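You operate a simulated robot arm through the tools that you are given. There is no shell and no other tool. Be economical: measure what you need, move in short steps, check, and stop when the job is done.

You run a simulated two-armed robot. Do the job below in one go: nothing can be reset, and whatever is moved stays where it is left.

## Task
Hold the calendar block, set it to TUE, and lay out the blue marker and label roll.
Fine: blue cup turned to the arrow, marker in the grey pot, roll on the desk pad.

The check looks at the end state, three seconds after you hand in, the way a careful person would. Anything else that was tipped, shoved, dropped, spilled or broken makes it a failure.

## Robot
Two 7-joint arms with two-finger parallel grippers on one trunk, on a base that drives. Base frame: it is fixed to the floor where the robot stands at the start and does not move with it; the origin is under the middle of the robot, x ahead of it, y to its left, z up. Readings come in cm, degrees, newtons and seconds.
The left shoulder is at the start at [7, 16.3, 119.5], the right one opposite. With the tool pointing down near the work surface each hand reaches from about 32 to 86 cm from the robot's upright axis, wherever it stands, measured 20 degrees to its own side. Places, roughly: blue marker (3x3x13 cm) [60, -70, 80]; day knob [50, -10, 80]; desk pad [100, -70, 70]; grey pot [60, -50, 70]; pen carousel [50, -70, 80]. Payload 3.43 kg a hand.
The TCP of each hand is the grasp point between the finger pads, 3.4 cm short of the fingertips. In the tool frame z runs along the fingers and y along their closing line. The gripper opens to 12.8 cm. The fingers are 2.4 cm wide and 1.2 cm thick; the gripper's body (4.8 by 13 cm) begins 9.6 cm behind the TCP.
Orientation is that of the tool frame in the base frame, as [roll, pitch, yaw] about the fixed x, y, z axes, in that order (R = Rz(yaw) Ry(pitch) Rx(roll)). With the fingers straight down and closing along the base's y, the tool's x points along the base's -x, its y along +y and its z along -z.

## Interface
- The arms move only by the tool play_rows. It takes "left_targets", "right_targets" or both (then of equal length, played together; a hand with none holds still); each is a list of rows, each a list of 7 numbers: the shift along the tool's x, y, z in units of 20 mm (1.0 is 20 mm), then the turn, a rotation vector about the tool's x, y, z in units of 4 degrees (1.0 is 4 degrees), then the gripper command, from -1 (fully open) to 1 (shut), values between in proportion. In form: [[tx, ty, tz, rx, ry, rz, jaw], ...]. A call has 1 to 8 rows; each row shifts and turns the commanded pose from where the row before left it, along the tool's axes as they then stand. A call with a number of a shift or a turn outside -1 to 1 is refused whole. Rows are played at 5 a second. More than 5 cm and 8.6 degrees between two rows, or a gripper value outside its range, and nothing of the call is played. Where a pose cannot be reached the arm comes as near as it can. A force on the tool above 40 N (or 10 N above the force at the start of the call, whichever is more), or a blocked arm, ends the call early, and 0.2 s more pass. Each finger travels about 15.3 cm/s and halts on what it meets, pressing with about 39 N; the grip force reading is that of the motor and also rises with nothing between the fingers. The clock runs only during rows and for 0.2 s after the last one: add rows that do not move to give the fingers time. It gives the time, the measured TCP pose, the force on the tool (base axes), the opening and the grip force at its end, in the units of the frame above (readings bear some noise), with the torque about the TCP (base axes, N m) and any sound that the robot's microphone picked up.
- Cameras (640 x 400 px; columns grow to the right, rows downward): "scene" is now at [12.29, -3.8, 140.6]; the picture's right is [-0.46, -0.89, 0.00], its down [-0.63, 0.33, -0.70] and it looks along [0.62, -0.32, -0.72] (base axes); focal length 224 px, centre (320, 200). "left" rides on the left gripper at [7.6, 1.1, -16] in its tool frame; the picture's right is [-0.15, 0.99, 0.00], its down [-0.88, -0.13, -0.46] and it looks along [-0.45, -0.07, 0.89] (tool axes); focal length 234 px, centre (320, 200). "right" rides on the right gripper at [7.6, -1.1, -16] in its tool frame; the picture's right is [0.15, 0.99, 0.00], its down [-0.88, 0.13, -0.46] and it looks along [-0.45, 0.07, 0.89] (tool axes); focal length 234 px, centre (320, 200).
- get_image(camera): a new picture of that camera. The clock stands still meanwhile.
- move_column(by): slides the trunk up (or, below 0, down) by that many cm; the arms and the scene camera ride with it, the base frame stays. It gives what a move gives, with no picture.
- steer(legs): drives the robot by 1 to 6 legs, each [ahead, left, turn to the left] in cm, cm and degrees, along the robot's own axes; the way and the turn of a leg run together, so that a leg with both is an arc; at most 150 cm and 180 degrees a leg. The arms and the cameras ride along, it lands a little off, and it stops where it bumps. It gives what a move gives.
- pan_tilt(pan, tilt): turns the head with the scene camera to pan (to the left, within 86 degrees either way) and tilt (down, from -29 to 69), counted from straight ahead of the robot. It gives what a move gives.
- probe_pixels(camera, pixels): for up to 12 pixels [column, row] of the newest picture of that camera ("zoom" is the newest enlarged one), the place [x, y, z] in the base frame of the surface seen there, good to about 0.2 cm. The clock stands still meanwhile.
- zoom(camera, box): a new picture of the part [left, top, right, bottom] of that camera's present view, enlarged. The clock stands still meanwhile.
- close_job(): hands the job in; it is judged then, once.

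Work in short steps. Measure before you move; look again where a grasp or a placing could have gone wrong, and mend it. You have 80 turns and 78 pictures in all, those below and enlarged ones among them. Open the grippers and draw the arms clear of the work before you hand the job in, unless the task says otherwise; then end with one line.

The tools are called after "Request:" as a command line: name --argument value ..., lists and objects as JSON in quotes. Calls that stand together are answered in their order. play_rows: Moves the arms, as the interface text tells. Its arguments: {"type":"object","properties":{"left_targets":{"type":"array","items":{"type":"array","items":{"type":"number"}}},"right_targets":{"type":"array","items":{"type":"array","items":{"type":"number"}}}},"required":[]} The other tools are called the same way: move_column (by) slides the trunk up or down; steer (legs) drives the base; pan_tilt (pan, tilt) turns the head that bears the scene camera; get_image (camera) takes a picture; probe_pixels (camera, pixels) gives the place of the surface under pixels of a picture; zoom (camera, box) takes an enlarged picture of a part of a camera's view; close_job () hands the job in.

At the start:

```text
t: 0.0
left_position: [52.15, -1.74, 118.55]
left_tool_rot: [-180.0, 0.1, -179.8]
left_wrist_force: [-0.3, -0.4, -0.3]
left_ft_torque: [0.02, 0.01, 0.0]
left_gripper_width: 12.79
left_grip_force: 0.0
right_position: [36.81, -47.47, 120.85]
right_tool_rot: [180.0, 0.0, 180.0]
right_wrist_force: [-1.0, 0.3, -0.2]
right_ft_torque: [0.01, 0.01, 0.0]
right_gripper_width: 12.8
right_grip_force: 0.0
trunk travel left (down, up): [-67.5, 26.5]
robot x, y, heading: [0.13, 0.13, 0.3]
head pan, tilt: [-27.7, 45.7]
```

scene: 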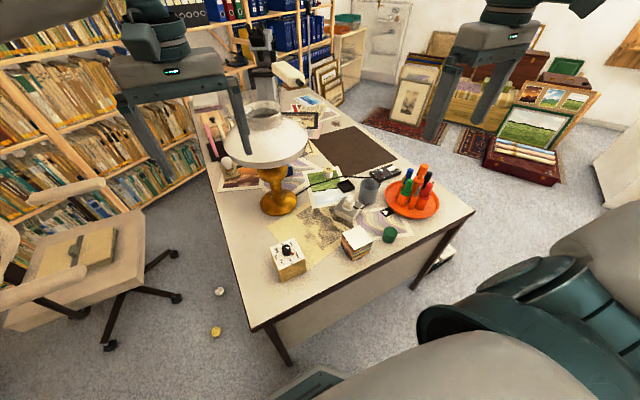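
right: 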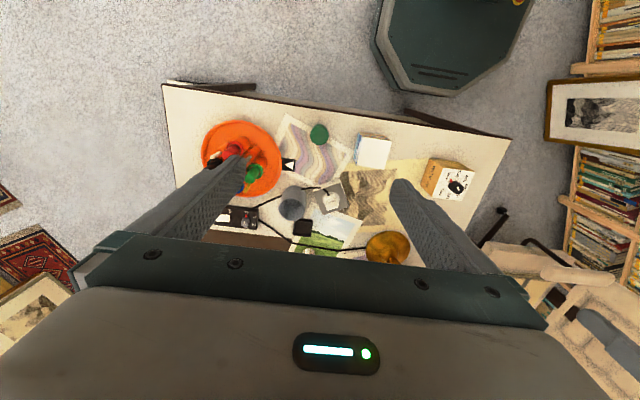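
left: 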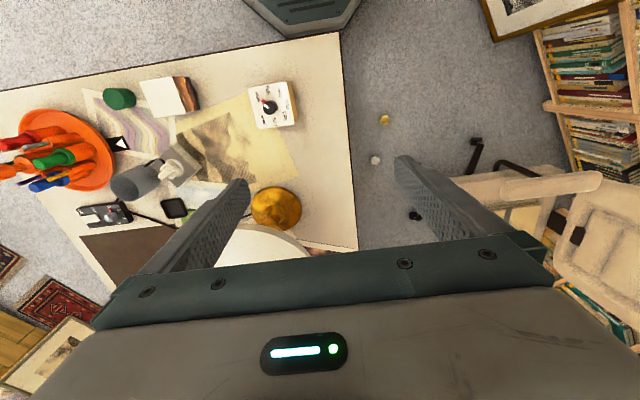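

The scene shows the day knob block at (288,258), the white block at (356,242), the carousel at (411,195) and the grey pot at (369,190). I zoom in on these.

Request:
zoom --camera "scene" --box '[240, 150, 460, 290]'

Request:
zoom --camera "left" --box '[230, 60, 320, 150]'

Request:
zoom --camera "scene" --box '[190, 80, 410, 220]'

```text
2.86 times, centred on (350, 220) of scene
```

zoom: 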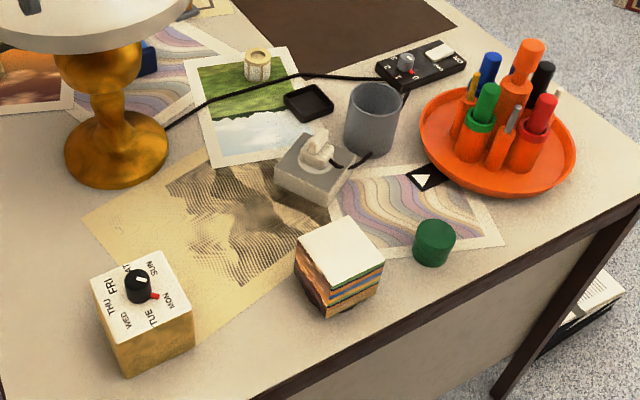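

```text
4.44 times, centred on (275, 105) of left
```

zoom: 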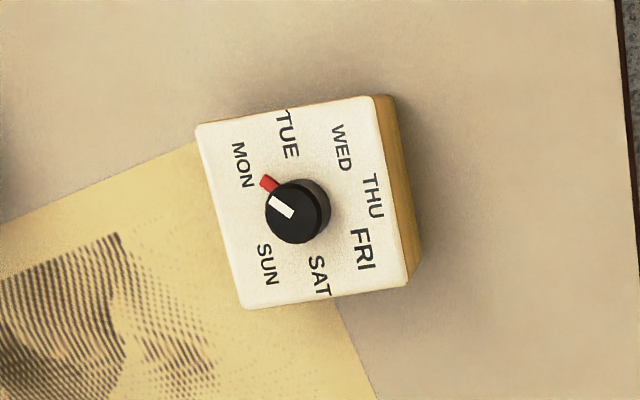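

```text
2.86 times, centred on (300, 150) of scene
```

zoom: 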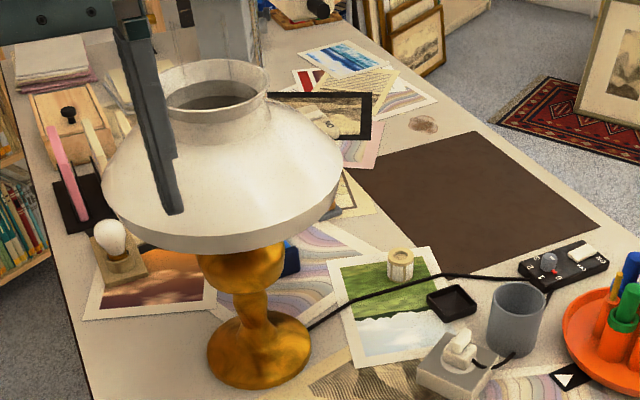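

Knob's red pointer seems to be at MON; TUE is one step clockwise seen from above. I probe the key objects.

Request:
probe_pixels --camera "scene" --pixels '[[288, 247], [277, 251], [297, 243], [284, 274], [356, 235], [389, 234], [386, 213], [370, 183], [328, 172], [347, 206], [351, 145], [275, 205]]'

Request:
probe_pixels --camera "left" --pixels '[[249, 89], [284, 82], [288, 124], [256, 128], [270, 107], [271, 95], [284, 70], [342, 33], [357, 250], [0, 88]]'

Request:
zoom --camera "right" --box '[160, 90, 320, 230]'

Request:
zoom --camera "scene" --box '[370, 150, 450, 225]'

```text
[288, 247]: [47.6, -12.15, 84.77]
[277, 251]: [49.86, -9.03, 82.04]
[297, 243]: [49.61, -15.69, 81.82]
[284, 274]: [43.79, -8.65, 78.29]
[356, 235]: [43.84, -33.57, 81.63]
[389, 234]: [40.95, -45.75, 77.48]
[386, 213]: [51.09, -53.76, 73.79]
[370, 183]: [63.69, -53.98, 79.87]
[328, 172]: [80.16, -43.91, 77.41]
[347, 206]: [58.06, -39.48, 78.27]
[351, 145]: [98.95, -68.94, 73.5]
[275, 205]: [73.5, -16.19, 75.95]
```

```text
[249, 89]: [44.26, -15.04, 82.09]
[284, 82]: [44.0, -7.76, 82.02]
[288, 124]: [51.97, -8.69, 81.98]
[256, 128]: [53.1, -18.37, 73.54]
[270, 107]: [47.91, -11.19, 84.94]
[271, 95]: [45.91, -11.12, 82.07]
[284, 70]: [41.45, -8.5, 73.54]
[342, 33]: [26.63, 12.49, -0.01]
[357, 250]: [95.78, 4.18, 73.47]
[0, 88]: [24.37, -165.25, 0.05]
```

```text
2.86 times, centred on (240, 160) of right
```

zoom: 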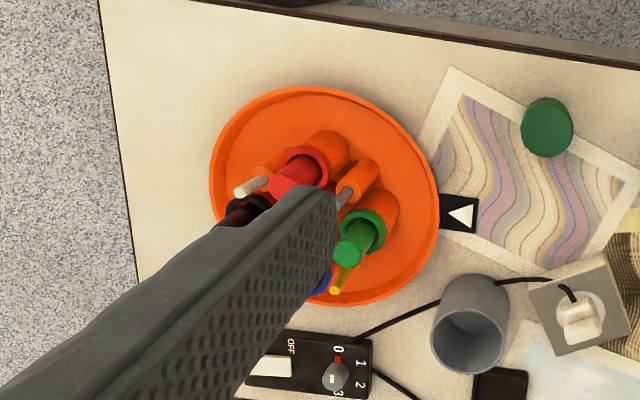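

```text
5.33 times, centred on (410, 188) of scene
```

zoom: 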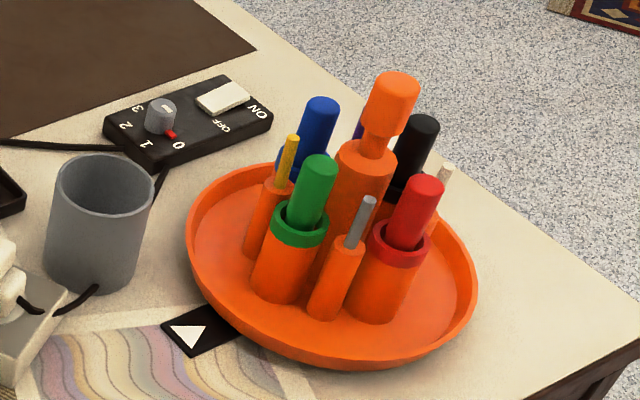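

Block top is z≈82 (about 8 cm cube) with the knob top at 84.9. I probe the table's edges, the carousel and the pot.

Request:
probe_pixels --camera "scene" --pixels '[[256, 326], [473, 212], [365, 268], [398, 150], [303, 90], [210, 165], [353, 127], [393, 168], [327, 141], [358, 176], [450, 260], [560, 200]]'

Request:
probe_pixels --camera "zoom" --pixels '[[396, 82], [323, 102], [319, 162], [418, 122], [428, 184], [290, 140], [200, 330], [187, 330], [230, 215], [470, 260], [350, 355], [300, 225]]'

Request:
pan_tilt --pan -60 --tilt 40

Request:
get_image --camera "scene"

```text
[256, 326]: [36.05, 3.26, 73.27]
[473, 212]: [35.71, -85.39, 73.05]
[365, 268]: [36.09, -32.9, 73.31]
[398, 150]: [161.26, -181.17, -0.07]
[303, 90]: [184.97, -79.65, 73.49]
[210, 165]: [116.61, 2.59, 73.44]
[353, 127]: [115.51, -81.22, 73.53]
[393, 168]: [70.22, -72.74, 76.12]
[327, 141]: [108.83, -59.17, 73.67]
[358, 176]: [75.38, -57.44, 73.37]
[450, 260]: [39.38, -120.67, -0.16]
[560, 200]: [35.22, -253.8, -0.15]
```

```text
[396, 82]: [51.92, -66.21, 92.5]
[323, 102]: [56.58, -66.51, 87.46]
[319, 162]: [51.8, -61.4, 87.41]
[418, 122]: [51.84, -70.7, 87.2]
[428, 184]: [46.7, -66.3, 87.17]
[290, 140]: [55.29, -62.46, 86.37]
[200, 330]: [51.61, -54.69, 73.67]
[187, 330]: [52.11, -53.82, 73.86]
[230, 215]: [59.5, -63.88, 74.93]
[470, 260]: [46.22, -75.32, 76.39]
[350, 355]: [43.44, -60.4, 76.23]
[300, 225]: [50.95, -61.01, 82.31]
```

```text
t: 1.0
left_position: [52.07, -1.72, 118.55]
left_tool_rot: [-179.9, 0.1, -179.8]
left_wrist_force: [0.1, 0.5, 0.2]
left_ft_torque: [0.02, 0.02, -0.02]
left_gripper_width: 12.79
left_grip_force: 0.0
right_position: [36.95, -47.44, 120.97]
right_tool_rot: [179.9, 0.0, 180.0]
right_wrist_force: [-0.3, 0.1, 0.3]
right_ft_torque: [-0.01, -0.01, 0.01]
right_gripper_width: 12.79
right_grip_force: 0.1
trunk travel left (down, up): [-67.5, 26.5]
robot x, y, heading: [-0.34, 0.13, 0.2]
head pan, tilt: [-60.0, 40.0]
```

```text
69 pictures are left
```

scene: 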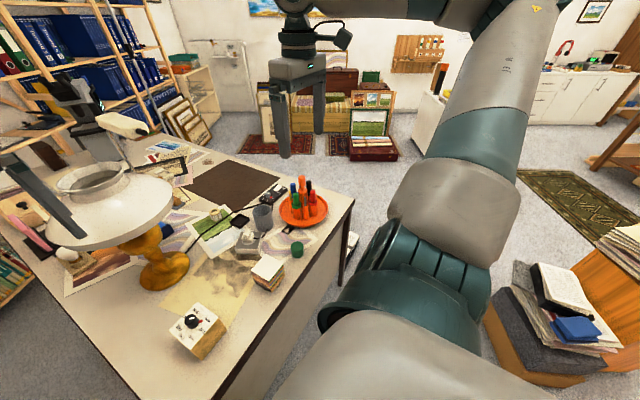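

Table spans x≈36–185, y≈+3 to −85; the right side is free floor. I check lamp shade extents (shade around (120,205)), since the hands work near it, and zoom to get the block corners.

Request:
probe_pixels --camera "scene" --pixels '[[171, 205], [150, 228], [110, 245], [60, 235], [105, 180], [172, 190], [120, 165], [165, 215], [95, 245]]'

Request:
zoom --camera "left" --box '[236, 70, 306, 140]'

Request:
probe_pixels --camera "zoom" --pixels '[[130, 120], [345, 85], [400, 330], [192, 355], [250, 215], [225, 183], [222, 190], [258, 218]]'

```text
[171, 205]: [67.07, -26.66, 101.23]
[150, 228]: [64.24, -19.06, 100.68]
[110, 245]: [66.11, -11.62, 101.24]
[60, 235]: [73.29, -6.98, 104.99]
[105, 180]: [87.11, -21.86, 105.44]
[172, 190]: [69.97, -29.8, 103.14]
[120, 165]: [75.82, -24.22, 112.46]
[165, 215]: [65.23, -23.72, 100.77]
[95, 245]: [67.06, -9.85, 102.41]
```

```text
5.71 times, centred on (271, 105) of left
```

zoom: 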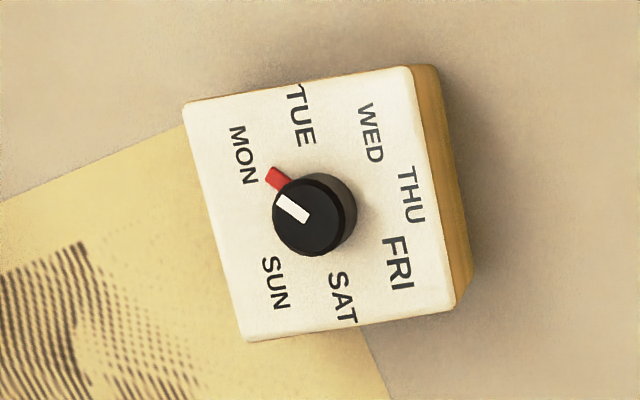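

```text
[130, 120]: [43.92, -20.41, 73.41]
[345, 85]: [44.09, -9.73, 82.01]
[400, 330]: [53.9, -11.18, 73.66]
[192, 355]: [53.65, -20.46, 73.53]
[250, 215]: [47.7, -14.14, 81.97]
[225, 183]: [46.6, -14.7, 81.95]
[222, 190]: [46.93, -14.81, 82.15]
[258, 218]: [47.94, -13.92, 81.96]
```

Shade is x≥64, bottom z≈100.7. I probe the real block top corners and knob in this zoom: corners near (190,108), (405,72), (450,305), (250,333), knob top (310,217), pointer (275,177).

Request:
probe_pixels --camera "zoom" --pixels '[[190, 108], [405, 72], [450, 303], [250, 333], [308, 217], [275, 177], [300, 115], [242, 155], [347, 205], [280, 225], [293, 208], [310, 180]]'

```text
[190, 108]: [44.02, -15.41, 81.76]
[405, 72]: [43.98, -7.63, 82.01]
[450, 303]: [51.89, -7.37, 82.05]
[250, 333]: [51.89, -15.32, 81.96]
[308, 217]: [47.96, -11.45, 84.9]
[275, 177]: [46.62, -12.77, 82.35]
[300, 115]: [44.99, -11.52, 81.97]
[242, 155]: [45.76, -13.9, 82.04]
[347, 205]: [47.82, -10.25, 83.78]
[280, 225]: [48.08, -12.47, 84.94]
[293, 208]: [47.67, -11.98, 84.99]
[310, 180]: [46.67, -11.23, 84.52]
```

Block is axis-aligned: x 43.9–52, y −15.4…−7.4, knob centre (48, −11.4), pointer at −135° (MON), TUE at 180° → turn ~+48° about tool z. The left hand will grip the block tilted from the left side (closing along x), the right turns the knob from above. First, swing the left hand clear and begin reorienting.

Request:
play_rows --left_targets '[[0.5, 0.9, 0.4, 0, 0, 0, -1], [0.5, 0.9, 0.4, 0, 0, 0, -1], [0.5, 0.9, 0.4, 0, 0, 0, -1], [0.5, 0.9, 0.4, 0, 0, 0, -1], [0.3, 0.9, 0.4, 0, 0, 0, -1], [0, 0.9, 0.4, 0, 0, 0, -1], [0, 0, 0, 0.51, 0.51, -0.98, -1], [0, 0, 0, 0.51, 0.51, -0.98, -1]]'

Request:
play_rows --left_targets '[[0, 0, 0, 0.51, 0.51, -0.98, -1], [0, 0, 0, 0.51, 0.51, -0.98, -1], [0, 0, 0, 0.51, 0.51, -0.98, -1], [0, 0, 0, 0.51, 0.51, -0.98, -1], [0, 0, 0, 0.51, 0.51, -0.98, -1], [0, 0, 0, 0.51, 0.51, -0.98, -1], [0, 0, 0, 0.51, 0.51, -0.98, -1], [0, 0, 0, 0.51, 0.51, -0.98, -1]]'

Request:
play_rows --left_targets '[[0, 0, 0, 0.51, 0.51, -0.98, -1], [0, 0, 0, 0.51, 0.51, -0.98, -1], [0, 0, 0, 0.51, 0.51, -0.98, -1], [0, 0, 0, 0.51, 0.51, -0.98, -1], [0, 0, 0, 0.51, 0.51, -0.98, -1], [0, 0, 0, 0.51, 0.51, -0.98, -1], [0, 0, 0, 0.51, 0.51, -0.98, -1], [0, 0, 0, 0.51, 0.51, -0.98, -1]]'

Request:
play_rows --left_targets '[[0, 0, 0, 0.51, 0.51, -0.98, -1], [0, 0, 0, 0.51, 0.51, -0.98, -1], [0, 0, 0, 0.51, 0.51, -0.98, -1], [0, 0, 0, 0, 0, 0, -1]]'

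```text
t: 2.8
left_position: [47.56, 9.09, 113.85]
left_tool_rot: [-176.2, -4.4, -172.2]
left_wrist_force: [0.1, 0.5, -0.1]
left_ft_torque: [0.04, -0.03, -0.01]
left_gripper_width: 12.8
left_grip_force: 0.0
right_position: [36.89, -47.44, 121.05]
right_tool_rot: [179.9, 0.0, -179.9]
right_wrist_force: [-0.1, 0.6, 0.4]
right_ft_torque: [-0.05, -0.01, -0.04]
right_gripper_width: 12.83
right_grip_force: 0.1
trunk travel left (down, up): [-67.5, 26.5]
robot x, y, heading: [-0.15, 0.27, 0.0]
head pan, tilt: [-60.0, 40.0]
```

```text
t: 4.6
left_position: [47.52, 9.11, 113.83]
left_tool_rot: [-167.2, -25.6, -142.8]
left_wrist_force: [0.1, -1.2, -0.3]
left_ft_torque: [-0.02, 0.0, 0.01]
left_gripper_width: 12.78
left_grip_force: 0.0
right_position: [36.79, -47.39, 121.09]
right_tool_rot: [-179.9, 0.0, -180.0]
right_wrist_force: [0.7, -0.2, 0.0]
right_ft_torque: [0.0, 0.01, -0.01]
right_gripper_width: 12.8
right_grip_force: 0.1
trunk travel left (down, up): [-67.5, 26.5]
robot x, y, heading: [-0.02, 0.1, -0.0]
head pan, tilt: [-60.0, 40.0]
```

```text
t: 6.4
left_position: [47.44, 9.03, 113.71]
left_tool_rot: [-171.9, -48.1, -108.1]
left_wrist_force: [-0.4, -0.1, -0.8]
left_ft_torque: [-0.01, 0.03, -0.01]
left_gripper_width: 12.82
left_grip_force: 0.0
right_position: [36.95, -47.48, 121.1]
right_tool_rot: [180.0, 0.0, 179.9]
right_wrist_force: [0.0, 0.2, -0.5]
right_ft_torque: [-0.02, 0.02, -0.04]
right_gripper_width: 12.79
right_grip_force: 0.0
trunk travel left (down, up): [-67.5, 26.5]
robot x, y, heading: [0.29, 0.21, 0.2]
head pan, tilt: [-60.0, 40.0]
```

```text
t: 7.4
left_position: [47.49, 9.08, 113.72]
left_tool_rot: [-179.9, -55.1, -89.9]
left_wrist_force: [-0.2, -0.2, -0.2]
left_ft_torque: [-0.01, -0.03, 0.0]
left_gripper_width: 12.8
left_grip_force: 0.0
right_position: [36.99, -47.54, 121.08]
right_tool_rot: [180.0, 0.1, 179.9]
right_wrist_force: [0.2, 0.0, 0.1]
right_ft_torque: [0.0, 0.0, 0.01]
right_gripper_width: 12.8
right_grip_force: 0.0
trunk travel left (down, up): [-67.5, 26.5]
robot x, y, heading: [-0.36, -0.22, 0.2]
head pan, tilt: [-60.0, 40.0]
```

Left orientation is exact (tilt 55°, closing along x). I bring left to a pre-grasp point 16 cm back from the block and start moving the right hand above the knob.

Request:
play_rows --left_targets '[[-0.93, 0, 0.98, 0, 0, 0, -1], [-0.93, 0, 0.98, 0, 0, 0, -1], [-0.93, 0, 0.98, 0, 0, 0, -1], [-0.93, 0, 0.98, 0, 0, 0, -1], [-0.93, -0.05, 0.98, 0, 0, 0, -1], [-0.93, -0.05, 0.98, 0, 0, 0, -1], [-0.93, -0.05, 0.98, 0, 0, 0, -1], [-0.93, -0.05, 0.98, 0, 0, 0, -1]]' --right_targets '[[-0.3, 1, 0, 0, 0, 0, -1], [-0.3, 1, 0, 0, 0, 0, -1], [-0.3, 1, 0, 0, 0, 0, -1], [-0.3, 1, 0, 0, 0, 0, -1], [-0.3, 1, 0, 0, 0, 0, -1], [-0.3, 1, 0, 0, 0, 0, -1], [-0.3, 1, 0, 0, 0, 0, -1], [-0.3, 1, 0, 0, 0, 0, -1]]'

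Request:
play_rows --left_targets '[[-0.93, 0, 0.98, 0, 0, 0, -1], [-0.93, 0, 0.98, 0, 0, 0, -1], [0, 0, 0, 0, 0, 0, -1]]'

Request:
get_image --camera "left"

```text
t: 9.2
left_position: [47.92, 4.82, 92.47]
left_tool_rot: [-179.9, -54.9, -90.0]
left_wrist_force: [0.2, 0.5, 0.4]
left_ft_torque: [-0.03, 0.05, 0.01]
left_gripper_width: 12.79
left_grip_force: 0.0
right_position: [41.68, -31.3, 120.96]
right_tool_rot: [-180.0, 0.0, -179.9]
right_wrist_force: [-0.1, 0.0, 0.2]
right_ft_torque: [-0.04, 0.01, 0.0]
right_gripper_width: 12.79
right_grip_force: 0.0
trunk travel left (down, up): [-67.5, 26.5]
robot x, y, heading: [-0.26, 0.17, 0.1]
head pan, tilt: [-60.0, 40.0]
```

```text
t: 10.0
left_position: [47.87, 3.71, 87.36]
left_tool_rot: [-179.9, -55.0, -90.1]
left_wrist_force: [-0.8, 0.1, 0.6]
left_ft_torque: [0.01, 0.01, -0.04]
left_gripper_width: 12.81
left_grip_force: 0.1
right_position: [41.79, -31.52, 120.97]
right_tool_rot: [-180.0, 0.0, 180.0]
right_wrist_force: [-0.1, -0.1, 0.1]
right_ft_torque: [-0.01, 0.0, 0.03]
right_gripper_width: 12.76
right_grip_force: 0.1
trunk travel left (down, up): [-67.5, 26.5]
robot x, y, heading: [-0.08, -0.11, 0.3]
head pan, tilt: [-60.0, 40.0]
```

```text
67 pictures are left
```

left: 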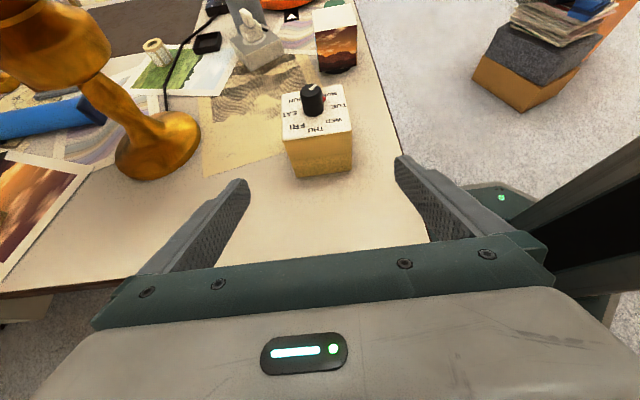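

The left view shows the block centred between the fingers. I approach along tool z 16 cm while the right hand continues to above the knob.

Request:
play_rows --left_targets '[[0, 0, 1, 0, 0, 0, -1], [0, 0, 1, 0, 0, 0, -1], [0, 0, 1, 0, 0, 0, -1], [0, 0, 1, 0, 0, 0, -1], [0, 0, 1, 0, 0, 0, -1], [0, 0, 1, 0, 0, 0, -1], [0, 0, 1, 0, 0, 0, -1], [0, 0, 1, 0, 0, 0, -1]]' --right_targets '[[-0.3, 1, 0.5, 0, 0, 0, -1], [-0.3, 1, 0.5, 0, 0, 0, -1], [-0.3, 1, 0.5, 0, 0, 0, -1], [-0.3, 1, 0.5, 0, 0, 0, -1], [-0.3, 1, 0.5, 0, 0, 0, -1], [-0.4, 1, 0.5, 0, 0, 0, -1], [-0.4, 1, 0.5, 0, 0, 0, -1], [-0.4, 1, 0.5, 0, 0, 0, -1]]'

Request:
play_rows --left_targets '[[0, 0, 0, 0, 0, 0, -0.5], [0, 0, 0, 0, 0, 0, -0.35], [0, 0, 0, 0, 0, 0, -0.3], [0, 0, 0, 0, 0, 0, -0.26], [0, 0, 0, 0, 0, 0, -0.22], [0, 0, 0, 0, 0, 0, -0.15], [0, 0, 0, 0, 0, 0, -0.15]]'

Request:
get_image --camera "right"

```text
t: 11.8
left_position: [47.95, -9.41, 77.98]
left_tool_rot: [-180.0, -54.9, -90.0]
left_wrist_force: [0.5, -0.7, 0.6]
left_ft_torque: [-0.03, 0.0, -0.03]
left_gripper_width: 12.8
left_grip_force: 0.0
right_position: [47.29, -15.38, 112.99]
right_tool_rot: [180.0, -0.1, 180.0]
right_wrist_force: [-0.5, -1.0, 1.1]
right_ft_torque: [0.01, 0.04, -0.03]
right_gripper_width: 12.82
right_grip_force: 0.1
trunk travel left (down, up): [-67.5, 26.5]
robot x, y, heading: [-0.48, -0.06, -0.2]
head pan, tilt: [-60.0, 40.0]
```

```text
t: 13.4
left_position: [47.96, -9.44, 77.95]
left_tool_rot: [179.9, -54.9, -90.0]
left_wrist_force: [-0.7, 0.0, 0.2]
left_ft_torque: [0.02, 0.02, -0.02]
left_gripper_width: 8.48
left_grip_force: 39.7
right_position: [47.12, -15.45, 113.05]
right_tool_rot: [-180.0, 0.0, -179.9]
right_wrist_force: [-0.1, 0.2, 0.6]
right_ft_torque: [0.0, 0.03, -0.02]
right_gripper_width: 12.78
right_grip_force: 0.1
trunk travel left (down, up): [-67.5, 26.5]
robot x, y, heading: [-0.09, -0.06, -0.1]
head pan, tilt: [-60.0, 40.0]
```

```text
66 pictures are left
```

right: 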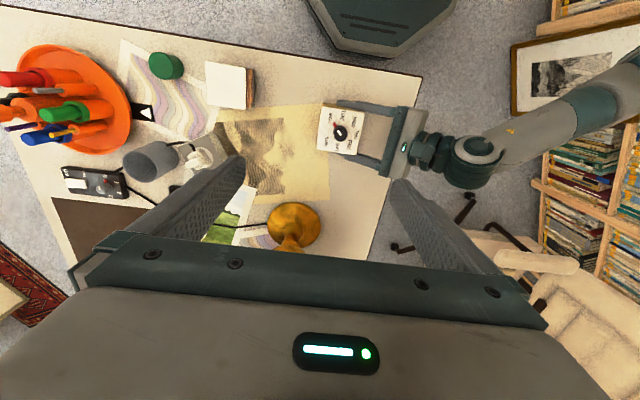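

The block is held (8.48 cm, 39.7 N). I zoom on the knob (340,131) to verify its place before descending.

Request:
zoom --camera "right" --box '[300, 90, 390, 170]'

Request:
probe_pixels --camera "right" --pixels '[[341, 132], [338, 133], [320, 107], [354, 153]]'

```text
5.00 times, centred on (345, 130) of right
```

zoom: 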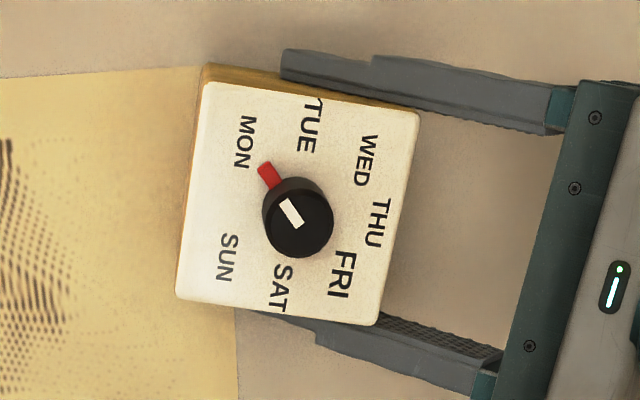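

```text
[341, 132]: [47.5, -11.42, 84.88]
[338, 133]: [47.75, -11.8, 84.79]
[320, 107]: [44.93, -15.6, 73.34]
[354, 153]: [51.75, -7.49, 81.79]
```

Knob still at (48, −11.4), top 84.9, pointing MON. I centre the right hand and descend to about 5 cm above, checking.

Request:
play_rows --right_targets '[[-0.2, 1, 1, 0, 0, 0, -0.5], [-0.2, 1, 1, 0, 0, 0, -0.2], [0, 0, 1, 0, 0, 0, -0.2], [0, 0, 1, 0, 0, 0, -0.2], [0, 0, 1, 0, 0, 0, -0.2], [0, 0, 1, 0, 0, 0, -0.2], [0, 0, 1, 0, 0, 0, -0.2], [0, 0, 1, 0, 0, 0, -0.2]]'

Request:
play_rows --right_targets '[[0, 0, 1, 0, 0, 0, -0.2], [0, 0, 1, 0, 0, 0, -0.2], [0, 0, 0.5, 0, 0, 0, -0.2], [0, 0, 0, 0, 0, 0, -0.2], [0, 0, 0, 0, 0, 0, -0.2]]'

Request:
get_image --camera "right"

```text
t: 15.2
left_position: [47.94, -9.41, 78.06]
left_tool_rot: [180.0, -54.9, -90.0]
left_wrist_force: [-0.1, -0.7, 0.1]
left_ft_torque: [0.07, 0.01, -0.05]
left_gripper_width: 8.5
left_grip_force: 39.0
right_position: [47.65, -13.77, 98.17]
right_tool_rot: [179.9, 0.0, -180.0]
right_wrist_force: [-0.2, 0.1, 0.5]
right_ft_torque: [-0.02, 0.01, -0.02]
right_gripper_width: 7.68
right_grip_force: 0.0
right hand out of reach, approached as far as the arm can: row 3, 5, 6, 7, 8
trunk travel left (down, up): [-67.5, 26.5]
robot x, y, heading: [0.16, -0.14, -0.1]
head pan, tilt: [-60.0, 40.0]
```

```text
t: 16.4
left_position: [47.81, -9.33, 77.99]
left_tool_rot: [-179.9, -54.9, -90.1]
left_wrist_force: [0.0, 0.8, -0.1]
left_ft_torque: [0.04, -0.03, 0.0]
left_gripper_width: 8.47
left_grip_force: 39.1
right_position: [47.42, -15.53, 94.06]
right_tool_rot: [179.8, 0.0, -180.0]
right_wrist_force: [-0.2, 0.5, 0.0]
right_ft_torque: [-0.02, 0.02, -0.01]
right_gripper_width: 7.66
right_grip_force: 0.0
right hand out of reach, approached as far as the arm can: row 1, 2, 3
trunk travel left (down, up): [-67.5, 26.5]
robot x, y, heading: [0.21, -0.04, 0.1]
head pan, tilt: [-60.0, 40.0]
```

```text
64 pictures are left
```

right: 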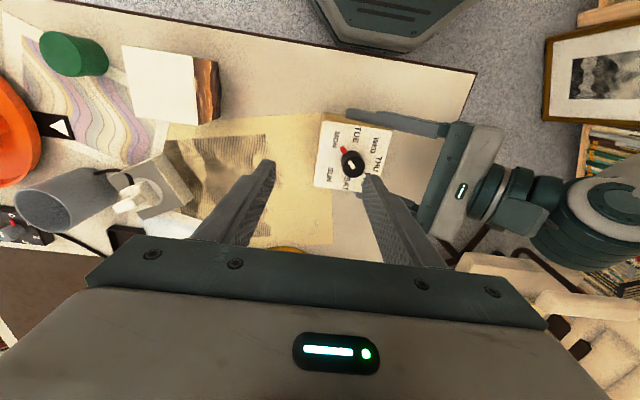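

The right hand can't reach across to the knob from here (stops at y −15.5, z 94). I release the block, back both hands off, and will drive the robot left ~15 cm so the block is on the right arm's side.

Request:
play_rows --right_targets '[[0, 0, -1, 0, 0, 0, -0.2], [0, 0, -1, 0, 0, 0, -0.2], [0, -0.5, -1, 0, 0, 0, -0.2], [0, -0.5, -1, 0, 0, 0, -0.2], [0, -0.5, -1, 0, 0, 0, -0.2], [0, -0.5, -1, 0, 0, 0, -0.2], [0, 0, -1, 0, 0, 0, -0.2], [0, 0, -1, 0, 0, 0, -0.2]]' --left_targets '[[0, 0, 0, 0, 0, 0, -0.4], [0, 0, 0, 0, 0, 0, -0.6], [0, 0, 0, 0, 0, 0, -1], [0, 0, 0, 0, 0, 0, -1], [0, 0, -0.5, 0, 0, 0, -1], [0, 0, -1, 0, 0, 0, -1], [0, 0, -1, 0, 0, 0, -1], [0, 0, -1, 0, 0, 0, -1]]'

Request:
play_rows --left_targets '[[0, 0, -1, 0, 0, 0, -1], [0, 0, -1, 0, 0, 0, -1], [0, 0, -1, 0, 0, 0, -1], [0, 0, -1, 0, 0, 0, -1], [0, 0, -1, 0, 0, 0, -1]]'

Request:
pan_tilt --pan 20 --tilt 50

Request:
get_image --camera "scene"

```text
t: 18.2
left_position: [47.91, -3.49, 82.04]
left_tool_rot: [-179.8, -55.0, -90.2]
left_wrist_force: [-0.1, 0.6, 0.4]
left_ft_torque: [0.03, -0.02, 0.01]
left_gripper_width: 12.8
left_grip_force: 0.1
right_position: [47.24, -19.39, 110.01]
right_tool_rot: [180.0, -0.1, -180.0]
right_wrist_force: [-0.2, -0.5, 0.6]
right_ft_torque: [-0.01, 0.01, -0.04]
right_gripper_width: 7.68
right_grip_force: 0.0
trunk travel left (down, up): [-67.5, 26.5]
robot x, y, heading: [-0.41, 0.41, 0.1]
head pan, tilt: [-60.0, 40.0]
```

```text
t: 19.4
left_position: [47.95, 4.6, 87.84]
left_tool_rot: [179.9, -55.0, -90.1]
left_wrist_force: [-0.1, 0.5, -0.9]
left_ft_torque: [-0.02, -0.02, 0.0]
left_gripper_width: 12.8
left_grip_force: 0.1
right_position: [47.39, -19.35, 109.91]
right_tool_rot: [180.0, 0.0, -180.0]
right_wrist_force: [0.3, 0.0, 0.2]
right_ft_torque: [0.0, -0.02, 0.01]
right_gripper_width: 7.71
right_grip_force: 0.1
trunk travel left (down, up): [-67.5, 26.5]
robot x, y, heading: [-0.32, -0.08, 0.1]
head pan, tilt: [-60.0, 40.0]
```

```text
t: 20.9
left_position: [47.96, 4.59, 87.89]
left_tool_rot: [-179.9, -55.0, -90.1]
left_wrist_force: [0.3, 0.0, 0.0]
left_ft_torque: [0.0, 0.01, -0.01]
left_gripper_width: 12.8
left_grip_force: 0.1
right_position: [47.31, -19.45, 109.85]
right_tool_rot: [-180.0, 0.0, -180.0]
right_wrist_force: [0.4, -0.5, -0.4]
right_ft_torque: [0.01, -0.03, 0.02]
right_gripper_width: 7.65
right_grip_force: 0.1
trunk travel left (down, up): [-67.5, 26.5]
robot x, y, heading: [-0.23, 0.22, -0.1]
head pan, tilt: [20.0, 50.0]
```

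```text
63 pictures are left
```

scene: 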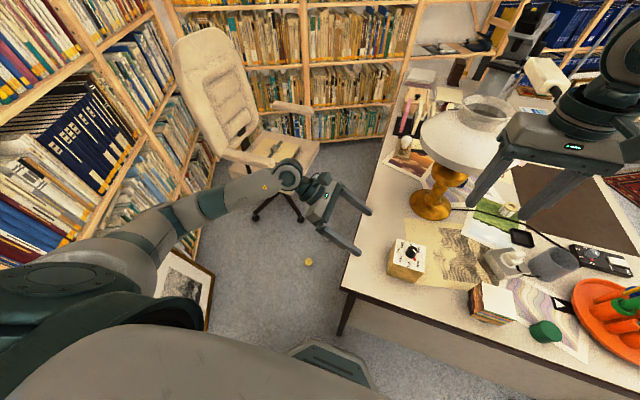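

Chair is well away, but a framed picture leans at (190,280) on the left. I check its location before driving.

Request:
probe_pixels --camera "scene" --pixels '[[209, 322], [212, 270], [185, 250], [262, 213], [300, 218], [290, 158], [330, 365], [100, 120]]'

```text
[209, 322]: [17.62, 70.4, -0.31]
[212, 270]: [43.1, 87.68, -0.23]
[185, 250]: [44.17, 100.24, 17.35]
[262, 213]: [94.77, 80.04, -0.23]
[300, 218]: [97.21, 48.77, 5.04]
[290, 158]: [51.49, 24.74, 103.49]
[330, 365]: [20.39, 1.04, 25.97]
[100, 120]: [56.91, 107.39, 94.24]
```

Picture is at y≥70, plenty of room. Drive 15 cm left.

Request:
steer --legs '[[0, 15, 0]]'

Request:
get_image --camera "left"

```text
t: 22.3
left_position: [48.01, 19.47, 87.98]
left_tool_rot: [-179.9, -55.0, -90.2]
left_wrist_force: [-0.5, -0.2, 0.1]
left_ft_torque: [0.0, 0.01, -0.02]
left_gripper_width: 12.8
left_grip_force: 0.1
right_position: [47.35, -4.62, 109.95]
right_tool_rot: [-180.0, 0.1, -179.9]
right_wrist_force: [0.9, 0.2, 0.5]
right_ft_torque: [-0.01, -0.02, -0.02]
right_gripper_width: 7.66
right_grip_force: 0.0
trunk travel left (down, up): [-67.5, 26.5]
robot x, y, heading: [0.15, 14.88, -0.2]
head pan, tilt: [20.0, 50.0]
```

```text
62 pictures are left
```

left: 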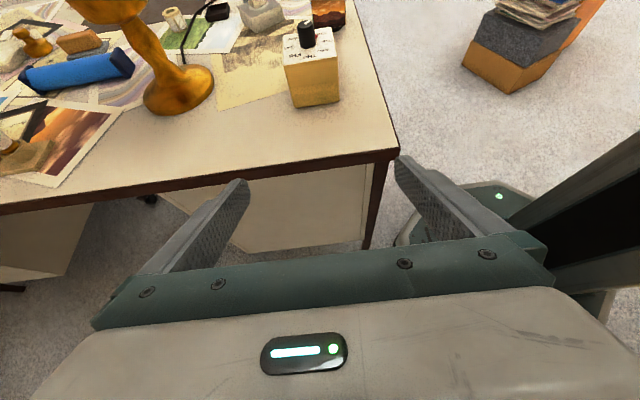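

Now left returns to its pre-grasp (48, 3.8, 87.2), and the right moves above the knob.

Request:
play_rows --left_targets '[[0.597, 0, 0.951, 0, 0, 0, -1], [0.597, 0, 0.951, 0, 0, 0, -1], [0.597, 0, 0.951, 0, 0, 0, -1], [0.597, 0, 0.951, 0, 0, 0, -1], [0.597, 0, 0.951, 0, 0, 0, -1], [0.597, 0, 0.951, 0, 0, 0, -1], [0.597, 0, 0.951, 0, 0, 0, -1], [0, 0, 0, 0, 0, 0, -1]]' --right_targets '[[-0.16, -1, 0, 0, 0, 0, -0.2], [-0.16, -1, 0, 0, 0, 0, -0.2], [0, -1, 0, 0, 0, 0, -0.2], [0, -0.4, 1, 0, 0, 0, -0.2], [0, 0, 1, 0, 0, 0, -0.2], [0, 0, 1, 0, 0, 0, -0.2], [0, 0, 0, 0, 0, 0, -0.2], [0, 0, 0, 0, 0, 0, -0.2]]'

Request:
play_rows --left_targets '[[0, 0, 1, 0, 0, 0, -1], [0, 0, 1, 0, 0, 0, -1], [0, 0, 1, 0, 0, 0, -1], [0, 0, 1, 0, 0, 0, -1], [0, 0, 0, 0, 0, 0, -1]]'

```text
t: 24.1
left_position: [47.97, 3.75, 87.15]
left_tool_rot: [-179.9, -55.0, -90.1]
left_wrist_force: [-0.7, 0.1, 0.8]
left_ft_torque: [-0.03, 0.01, 0.0]
left_gripper_width: 12.8
left_grip_force: 0.0
right_position: [48.02, -11.18, 103.92]
right_tool_rot: [180.0, -0.1, 179.9]
right_wrist_force: [0.5, 0.5, -0.3]
right_ft_torque: [0.03, 0.03, 0.01]
right_gripper_width: 7.67
right_grip_force: 0.0
trunk travel left (down, up): [-67.5, 26.5]
robot x, y, heading: [0.19, 14.95, -0.1]
head pan, tilt: [20.0, 50.0]
```

```text
t: 25.3
left_position: [47.85, -2.66, 82.54]
left_tool_rot: [-179.9, -55.0, -90.2]
left_wrist_force: [1.0, -0.8, -0.4]
left_ft_torque: [0.01, 0.02, 0.06]
left_gripper_width: 12.79
left_grip_force: 0.0
right_position: [47.99, -11.17, 104.01]
right_tool_rot: [-179.9, 0.0, -180.0]
right_wrist_force: [-0.4, 0.1, 0.5]
right_ft_torque: [0.02, 0.03, 0.01]
right_gripper_width: 7.67
right_grip_force: 0.0
trunk travel left (down, up): [-67.5, 26.5]
robot x, y, heading: [-0.15, 14.84, -0.2]
head pan, tilt: [20.0, 50.0]
```

No reach complaints now. Left finishes the approach while right descends to z≈92.

Request:
play_rows --left_targets '[[0, 0, 1, 0, 0, 0, -1], [0, 0, 1, 0, 0, 0, -1], [0, 0, 1, 0, 0, 0, -1], [0, 0, 0.95, 0, 0, 0, -1], [0, 0, 0, 0, 0, 0, -0.5], [0, 0, 0, 0, 0, 0, -0.3], [0, 0, 0, 0, 0, 0, -0.25], [0, 0, 0, 0, 0, 0, -0.2]]' --right_targets '[[0, -0.1, 1, 0, 0, 0, -0.2], [0, 0, 1, 0, 0, 0, -0.2], [0, 0, 1, 0, 0, 0, -0.2], [0, 0, 1, 0, 0, 0, -0.2], [0, 0, 1, 0, 0, 0, -0.2], [0, 0, 1, 0, 0, 0, -0.2], [0, 0, 0, 0, 0, 0, -0.2], [0, 0, 0, 0, 0, 0, -0.2]]'

Request:
play_rows --left_targets '[[0, 0, 0, 0, 0, 0, -0.15], [0, 0, 0, 0, 0, 0, -0.15], [0, 0, 0, 0, 0, 0, -0.15]]'

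Request:
get_image --camera "right"

Request:
probe_pixels --camera "right" --pixels '[[300, 150], [330, 155], [320, 150]]'

```text
t: 27.1
left_position: [47.95, -9.2, 77.88]
left_tool_rot: [-179.9, -55.0, -90.1]
left_wrist_force: [-0.2, -0.6, -0.2]
left_ft_torque: [-0.11, -0.06, 0.02]
left_gripper_width: 8.47
left_grip_force: 39.0
right_position: [48.12, -11.65, 91.88]
right_tool_rot: [-180.0, 0.0, -180.0]
right_wrist_force: [-0.1, -0.2, -0.1]
right_ft_torque: [-0.01, 0.02, 0.01]
right_gripper_width: 7.71
right_grip_force: 0.1
trunk travel left (down, up): [-67.5, 26.5]
robot x, y, heading: [-0.17, 14.73, 0.0]
head pan, tilt: [20.0, 50.0]
```

```text
t: 27.9
left_position: [48.04, -9.31, 77.96]
left_tool_rot: [-179.8, -54.9, -90.1]
left_wrist_force: [-0.5, -0.9, -0.2]
left_ft_torque: [-0.06, -0.03, -0.01]
left_gripper_width: 8.5
left_grip_force: 39.1
right_position: [48.05, -11.52, 91.79]
right_tool_rot: [180.0, 0.0, 180.0]
right_wrist_force: [0.8, -0.5, -0.5]
right_ft_torque: [-0.03, 0.01, 0.0]
right_gripper_width: 7.67
right_grip_force: 0.0
trunk travel left (down, up): [-67.5, 26.5]
robot x, y, heading: [-0.15, 15.0, 0.1]
head pan, tilt: [20.0, 50.0]
```

```text
61 pictures are left
```

right: 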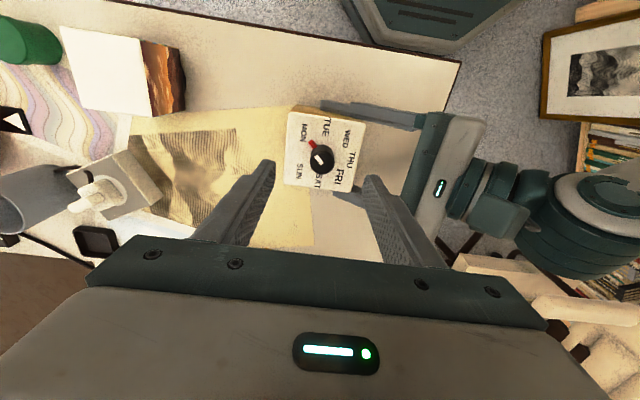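

```text
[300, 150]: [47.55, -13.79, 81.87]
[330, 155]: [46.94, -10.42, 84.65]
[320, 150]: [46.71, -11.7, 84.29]
```

Knob at about (321,158) lies centred between the right fingers. Descend to TCP z≈86.3 (tips ≈82.9, above the pointer nub) and close on the knob.

Request:
play_rows --right_targets '[[0, 0.04, 1, 0, 0, 0, -0.2], [0, 0, 1, 0, 0, 0, -0.2], [0, 0, 0.75, 0, 0, 0, -0.1], [0, 0, 0, 0, 0, 0, 0.2], [0, 0, 0, 0, 0, 0, 0.4], [0, 0, 0, 0, 0, 0, 0.55], [0, 0, 0, 0, 0, 0, 0.65], [0, 0, 0, 0, 0, 0, 0.7]]'

Request:
get_image --camera "right"

```text
t: 29.7
left_position: [48.02, -9.23, 78.01]
left_tool_rot: [180.0, -54.9, -90.2]
left_wrist_force: [2.6, -11.7, -0.1]
left_ft_torque: [0.81, 0.11, 0.05]
left_gripper_width: 8.5
left_grip_force: 39.0
right_position: [48.03, -11.44, 86.43]
right_tool_rot: [179.9, 0.0, -180.0]
right_wrist_force: [-1.8, 11.1, 0.9]
right_ft_torque: [0.31, 0.1, -0.03]
right_gripper_width: 2.44
right_grip_force: 39.0
trunk travel left (down, up): [-67.5, 26.5]
robot x, y, heading: [-0.19, 14.6, -0.2]
head pan, tilt: [20.0, 50.0]
```

```text
60 pictures are left
```

right: 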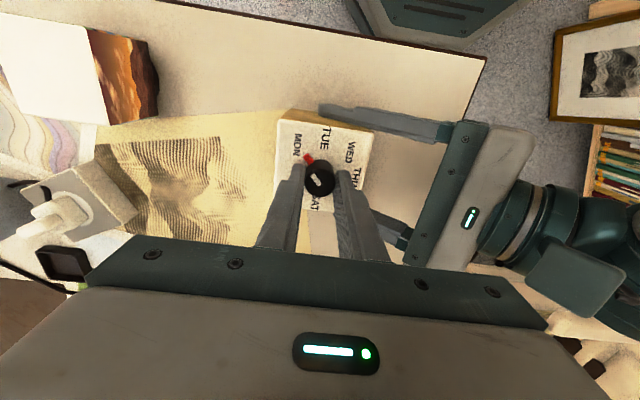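

Knob gripped (2.44 cm). An 11 N side force suggests ~1 mm offset; I nudge +y and begin turning clockwise seen from above (+rz).

Request:
play_rows --right_targets '[[0, 0.05, 0, 0, 0, 0, 0.7], [0, 0, 0, 0, 0, 1, 0.7], [0, 0, 0, 0, 0, 1, 0.7], [0, 0, 0, 0, 0, 1, 0.7], [0, 0, 0, 0, 0, 1, 0.7], [0, 0, 0, 0, 0, 1, 0.7], [0, 0, 0, 0, 0, 1, 0.7], [0, 0, 0, 0, 0, 0, 0.7]]'

Request:
zoom --camera "right" --box '[260, 90, 400, 230]'

```text
t: 31.5
left_position: [47.89, -9.18, 77.98]
left_tool_rot: [180.0, -55.1, -90.0]
left_wrist_force: [-2.6, -3.0, -0.2]
left_ft_torque: [0.14, -0.12, -0.06]
left_gripper_width: 8.47
left_grip_force: 38.8
right_position: [47.99, -11.46, 86.58]
right_tool_rot: [-180.0, 0.1, 155.9]
right_wrist_force: [2.5, 2.7, -0.4]
right_ft_torque: [0.09, -0.13, 0.01]
right_gripper_width: 2.49
right_grip_force: 39.2
trunk travel left (down, up): [-67.5, 26.5]
robot x, y, heading: [0.16, 14.95, -0.3]
head pan, tilt: [20.0, 50.0]
```

```text
2.86 times, centred on (330, 160) of right
```

zoom: 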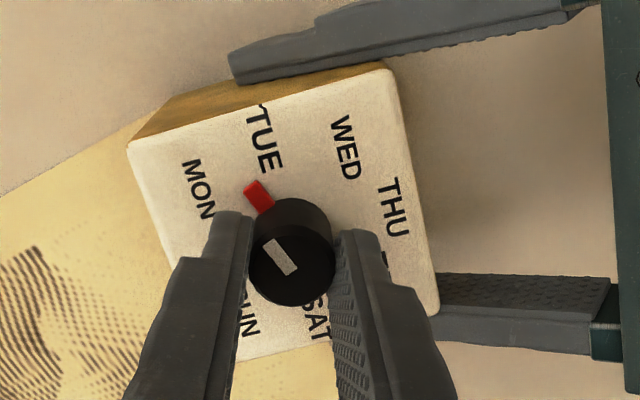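

Knob follows; pointer is halfway to TUE. Turn 24° more.

Request:
play_rows --right_targets '[[0, 0, 0, 0, 0, 1, 0.7], [0, 0, 0, 0, 0, 1, 0.7], [0, 0, 0, 0, 0, 1, 0.7], [0, 0, 0, 0, 0, 1, 0.7], [0, 0, 0, 0, 0, 1, 0.7], [0, 0, 0, 0, 0, 1, 0.7], [0, 0, 0, 0, 0, 0, 0.7]]'

Request:
zoom --camera "right" --box '[260, 90, 400, 230]'

Request:
probe_pixels --camera "zoom" --pixels '[[240, 155], [255, 175], [290, 235], [280, 220]]'

```text
t: 33.1
left_position: [48.01, -9.26, 77.93]
left_tool_rot: [-180.0, -55.0, -90.1]
left_wrist_force: [-6.3, 2.9, 4.3]
left_ft_torque: [-0.19, -0.22, -0.21]
left_gripper_width: 8.47
left_grip_force: 39.3
right_position: [48.07, -11.4, 86.4]
right_tool_rot: [180.0, 0.1, 132.0]
right_wrist_force: [7.8, -2.8, -6.7]
right_ft_torque: [-0.24, -0.36, 0.02]
right_gripper_width: 2.49
right_grip_force: 38.9
trunk travel left (down, up): [-67.5, 26.5]
robot x, y, heading: [-0.04, 14.78, -0.3]
head pan, tilt: [20.0, 50.0]
```

```text
2.86 times, centred on (330, 160) of right
```

zoom: 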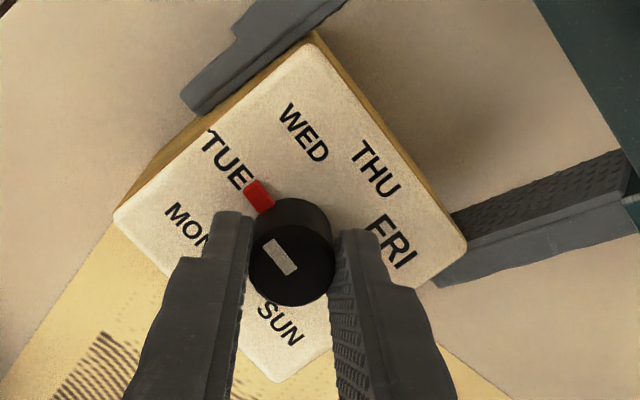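

```text
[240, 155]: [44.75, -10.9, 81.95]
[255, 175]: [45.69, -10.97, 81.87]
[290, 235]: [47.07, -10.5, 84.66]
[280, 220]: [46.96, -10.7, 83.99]
```

Pointer now points at TUE. I probe its tip (258,190) and base, then open the right gripper.

Request:
probe_pixels --camera "zoom" --pixels '[[257, 193], [265, 205], [230, 160]]'

Request:
play_rows --right_targets '[[0, 0, 0, 0, 0, 0, 0.4], [0, 0, 0, 0, 0, 0, 0], [0, 0, 0, 0, 0, 0, -0.2], [0, 0, -0.5, 0, 0, 0, -0.2], [0, 0, -1, 0, 0, 0, -0.2], [0, 0, -1, 0, 0, 0, -0.2], [0, 0, -1, 0, 0, 0, -0.2], [0, 0, 0, 0, 0, 0, -0.2]]'

Request:
get_image --camera "right"

Request:
zoom --camera "right" --box '[260, 90, 400, 230]'

```text
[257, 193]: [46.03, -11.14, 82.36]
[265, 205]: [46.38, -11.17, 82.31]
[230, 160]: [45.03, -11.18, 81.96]
```

```text
t: 34.9
left_position: [47.92, -9.24, 78.0]
left_tool_rot: [-180.0, -55.0, -90.1]
left_wrist_force: [-0.4, 0.4, 0.0]
left_ft_torque: [-0.03, -0.02, -0.06]
left_gripper_width: 8.47
left_grip_force: 39.4
right_position: [47.89, -11.34, 93.54]
right_tool_rot: [180.0, 0.0, 131.9]
right_wrist_force: [0.9, -0.3, 0.0]
right_ft_torque: [-0.02, 0.0, -0.03]
right_gripper_width: 7.69
right_grip_force: 0.1
trunk travel left (down, up): [-67.5, 26.5]
robot x, y, heading: [0.01, 14.95, 0.0]
head pan, tilt: [20.0, 50.0]
```

```text
57 pictures are left
```

right: 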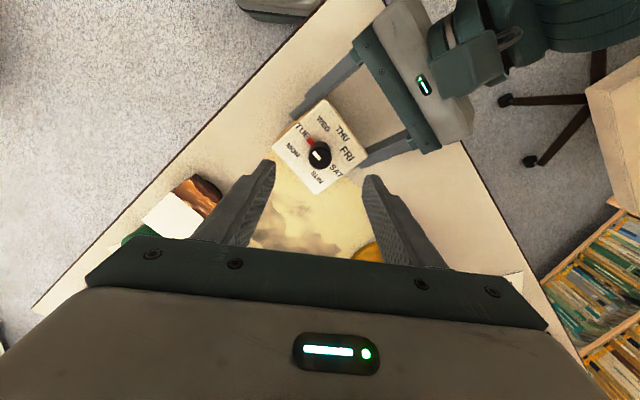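

```text
2.86 times, centred on (330, 160) of right
```

zoom: 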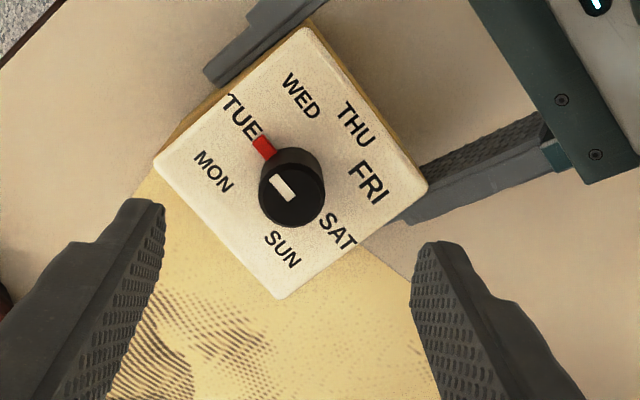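

Pointer seems close to TUE; I probe label centres and pointer to check alignment precisely.

Request:
probe_pixels --camera "zoom" --pixels '[[241, 117], [301, 96], [356, 124], [368, 182], [338, 231], [283, 250], [213, 171], [258, 142], [267, 152], [292, 186], [275, 180], [291, 198]]'

```text
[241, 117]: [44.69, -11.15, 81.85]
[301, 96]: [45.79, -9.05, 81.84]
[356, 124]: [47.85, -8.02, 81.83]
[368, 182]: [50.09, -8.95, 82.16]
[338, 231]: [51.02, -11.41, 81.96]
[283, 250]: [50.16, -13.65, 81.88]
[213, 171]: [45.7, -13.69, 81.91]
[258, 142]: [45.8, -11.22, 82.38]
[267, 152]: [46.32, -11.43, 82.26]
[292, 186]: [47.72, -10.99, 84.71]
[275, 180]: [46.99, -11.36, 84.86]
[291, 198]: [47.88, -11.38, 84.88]
```

Labels are spaced 45° with TUE at ~178°, and the pointer reads ~179°: good. I release the block, back the left hand out, and lift the right.

Request:
play_rows --left_targets '[[0, 0, 0, 0, 0, 0, -0.4], [0, 0, 0, 0, 0, 0, -0.6], [0, 0, 0, 0, 0, 0, -1], [0, 0, 0, 0, 0, 0, -1], [0, 0, -1, 0, 0, 0, -1], [0, 0, -1, 0, 0, 0, -1], [0, 0, -1, 0, 0, 0, -1], [0, 0, -1, 0, 0, 0, -1]]' --right_targets '[[0, 0, -1, 0, 0, 0, -0.2], [0, 0, -1, 0, 0, 0, -0.2], [0, 0, -1, 0, 0, 0, -0.2], [0, 0, -1, 0, 0, 0, -0.2], [0, 0, -1, 0, 0, 0, -0.2], [0, 0, -1, 0, 0, 0, -0.2], [0, 0, -1, 0, 0, 0, -0.2], [0, 0, -1, 0, 0, 0, -0.2]]'

Request:
play_rows --left_targets '[[0, 0, -1, 0, 0, 0, -1], [0, 0, -1, 0, 0, 0, -1], [0, 0, -1, 0, 0, 0, -1], [0, 0, -1, 0, 0, 0, -1], [0.9, 0.4, -0.6, 0, 0, 0, -1], [0.9, 0.4, -0.6, 0, 0, 0, -1], [0.9, 0.4, -0.6, 0, 0, 0, -1], [0.9, 0.4, -0.6, 0, 0, 0, -1]]' --right_targets '[[0, 0, -1, 0, 0, 0, -0.2], [0, 0, 0, 0, 0, 0, -0.2], [0, 0, 0, 0, 0, 0, -0.2], [0, 0, 0, 0, 0, 0, -0.2], [0, 0, 0, 0, 0, 0, -0.2], [0, 0, 0, 0, 0, 0, -0.2], [0, 0, 0, 0, 0, 0, -0.2], [0, 0, 0, 0, 0, 0, -0.2]]'

Request:
play_rows --left_targets '[[0.9, 0.4, -0.6, 0, 0, 0, -1], [0.9, 0.4, -0.6, 0, 0, 0, -1], [0.9, 0.4, -0.6, 0, 0, 0, -1], [0.9, 0.4, -0.6, 0, 0, 0, -1]]'

Request:
pan_tilt --pan -75 --tilt 45

Request:
get_image --camera "scene"

```text
t: 36.7
left_position: [47.9, -2.52, 82.62]
left_tool_rot: [-179.8, -55.0, -90.2]
left_wrist_force: [0.7, 0.0, 0.0]
left_ft_torque: [0.05, 0.01, -0.01]
left_gripper_width: 12.8
left_grip_force: 0.0
right_position: [48.02, -11.3, 109.5]
right_tool_rot: [-180.0, 0.0, 132.0]
right_wrist_force: [-0.1, 0.3, 0.3]
right_ft_torque: [0.01, 0.0, 0.0]
right_gripper_width: 7.64
right_grip_force: 0.0
trunk travel left (down, up): [-67.5, 26.5]
robot x, y, heading: [0.16, 15.01, 0.1]
head pan, tilt: [20.0, 50.0]
```

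```text
t: 38.5
left_position: [44.76, 3.51, 95.78]
left_tool_rot: [-180.0, -55.0, -90.0]
left_wrist_force: [-0.1, 0.5, -0.7]
left_ft_torque: [0.04, 0.02, -0.03]
left_gripper_width: 12.79
left_grip_force: 0.1
right_position: [47.97, -11.41, 111.46]
right_tool_rot: [180.0, 0.1, 132.0]
right_wrist_force: [-0.6, 0.1, -0.1]
right_ft_torque: [0.02, 0.01, -0.01]
right_gripper_width: 7.64
right_grip_force: 0.1
trunk travel left (down, up): [-67.5, 26.5]
robot x, y, heading: [0.28, 14.91, 0.1]
head pan, tilt: [20.0, 50.0]
```

```text
t: 39.5
left_position: [41.58, 3.5, 104.44]
left_tool_rot: [-180.0, -55.0, -90.1]
left_wrist_force: [0.4, -0.6, 0.0]
left_ft_torque: [-0.04, 0.0, -0.05]
left_gripper_width: 12.8
left_grip_force: 0.1
right_position: [47.9, -11.46, 111.47]
right_tool_rot: [180.0, -0.1, 132.0]
right_wrist_force: [0.6, 0.3, 0.2]
right_ft_torque: [0.0, 0.01, 0.05]
right_gripper_width: 7.67
right_grip_force: 0.0
trunk travel left (down, up): [-67.5, 26.5]
robot x, y, heading: [-0.17, 14.86, 0.3]
head pan, tilt: [20.0, 50.0]
```

```text
t: 41.2
left_position: [41.76, 3.51, 104.33]
left_tool_rot: [-179.9, -55.0, -90.2]
left_wrist_force: [0.4, 0.7, -0.7]
left_ft_torque: [-0.04, -0.02, -0.03]
left_gripper_width: 12.81
left_grip_force: 0.1
right_position: [48.09, -11.23, 111.52]
right_tool_rot: [-180.0, 0.0, 132.0]
right_wrist_force: [0.3, 0.3, 0.6]
right_ft_torque: [-0.01, -0.02, 0.02]
right_gripper_width: 7.69
right_grip_force: 0.2
trunk travel left (down, up): [-67.5, 26.5]
robot x, y, heading: [-0.11, 14.65, -0.0]
head pan, tilt: [-75.0, 45.0]
```

```text
55 pictures are left
```

scene: 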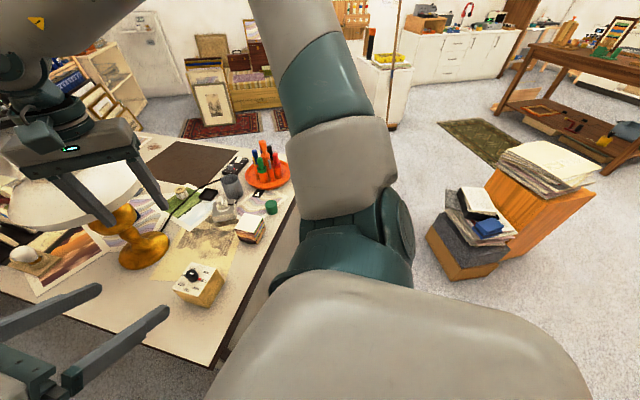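

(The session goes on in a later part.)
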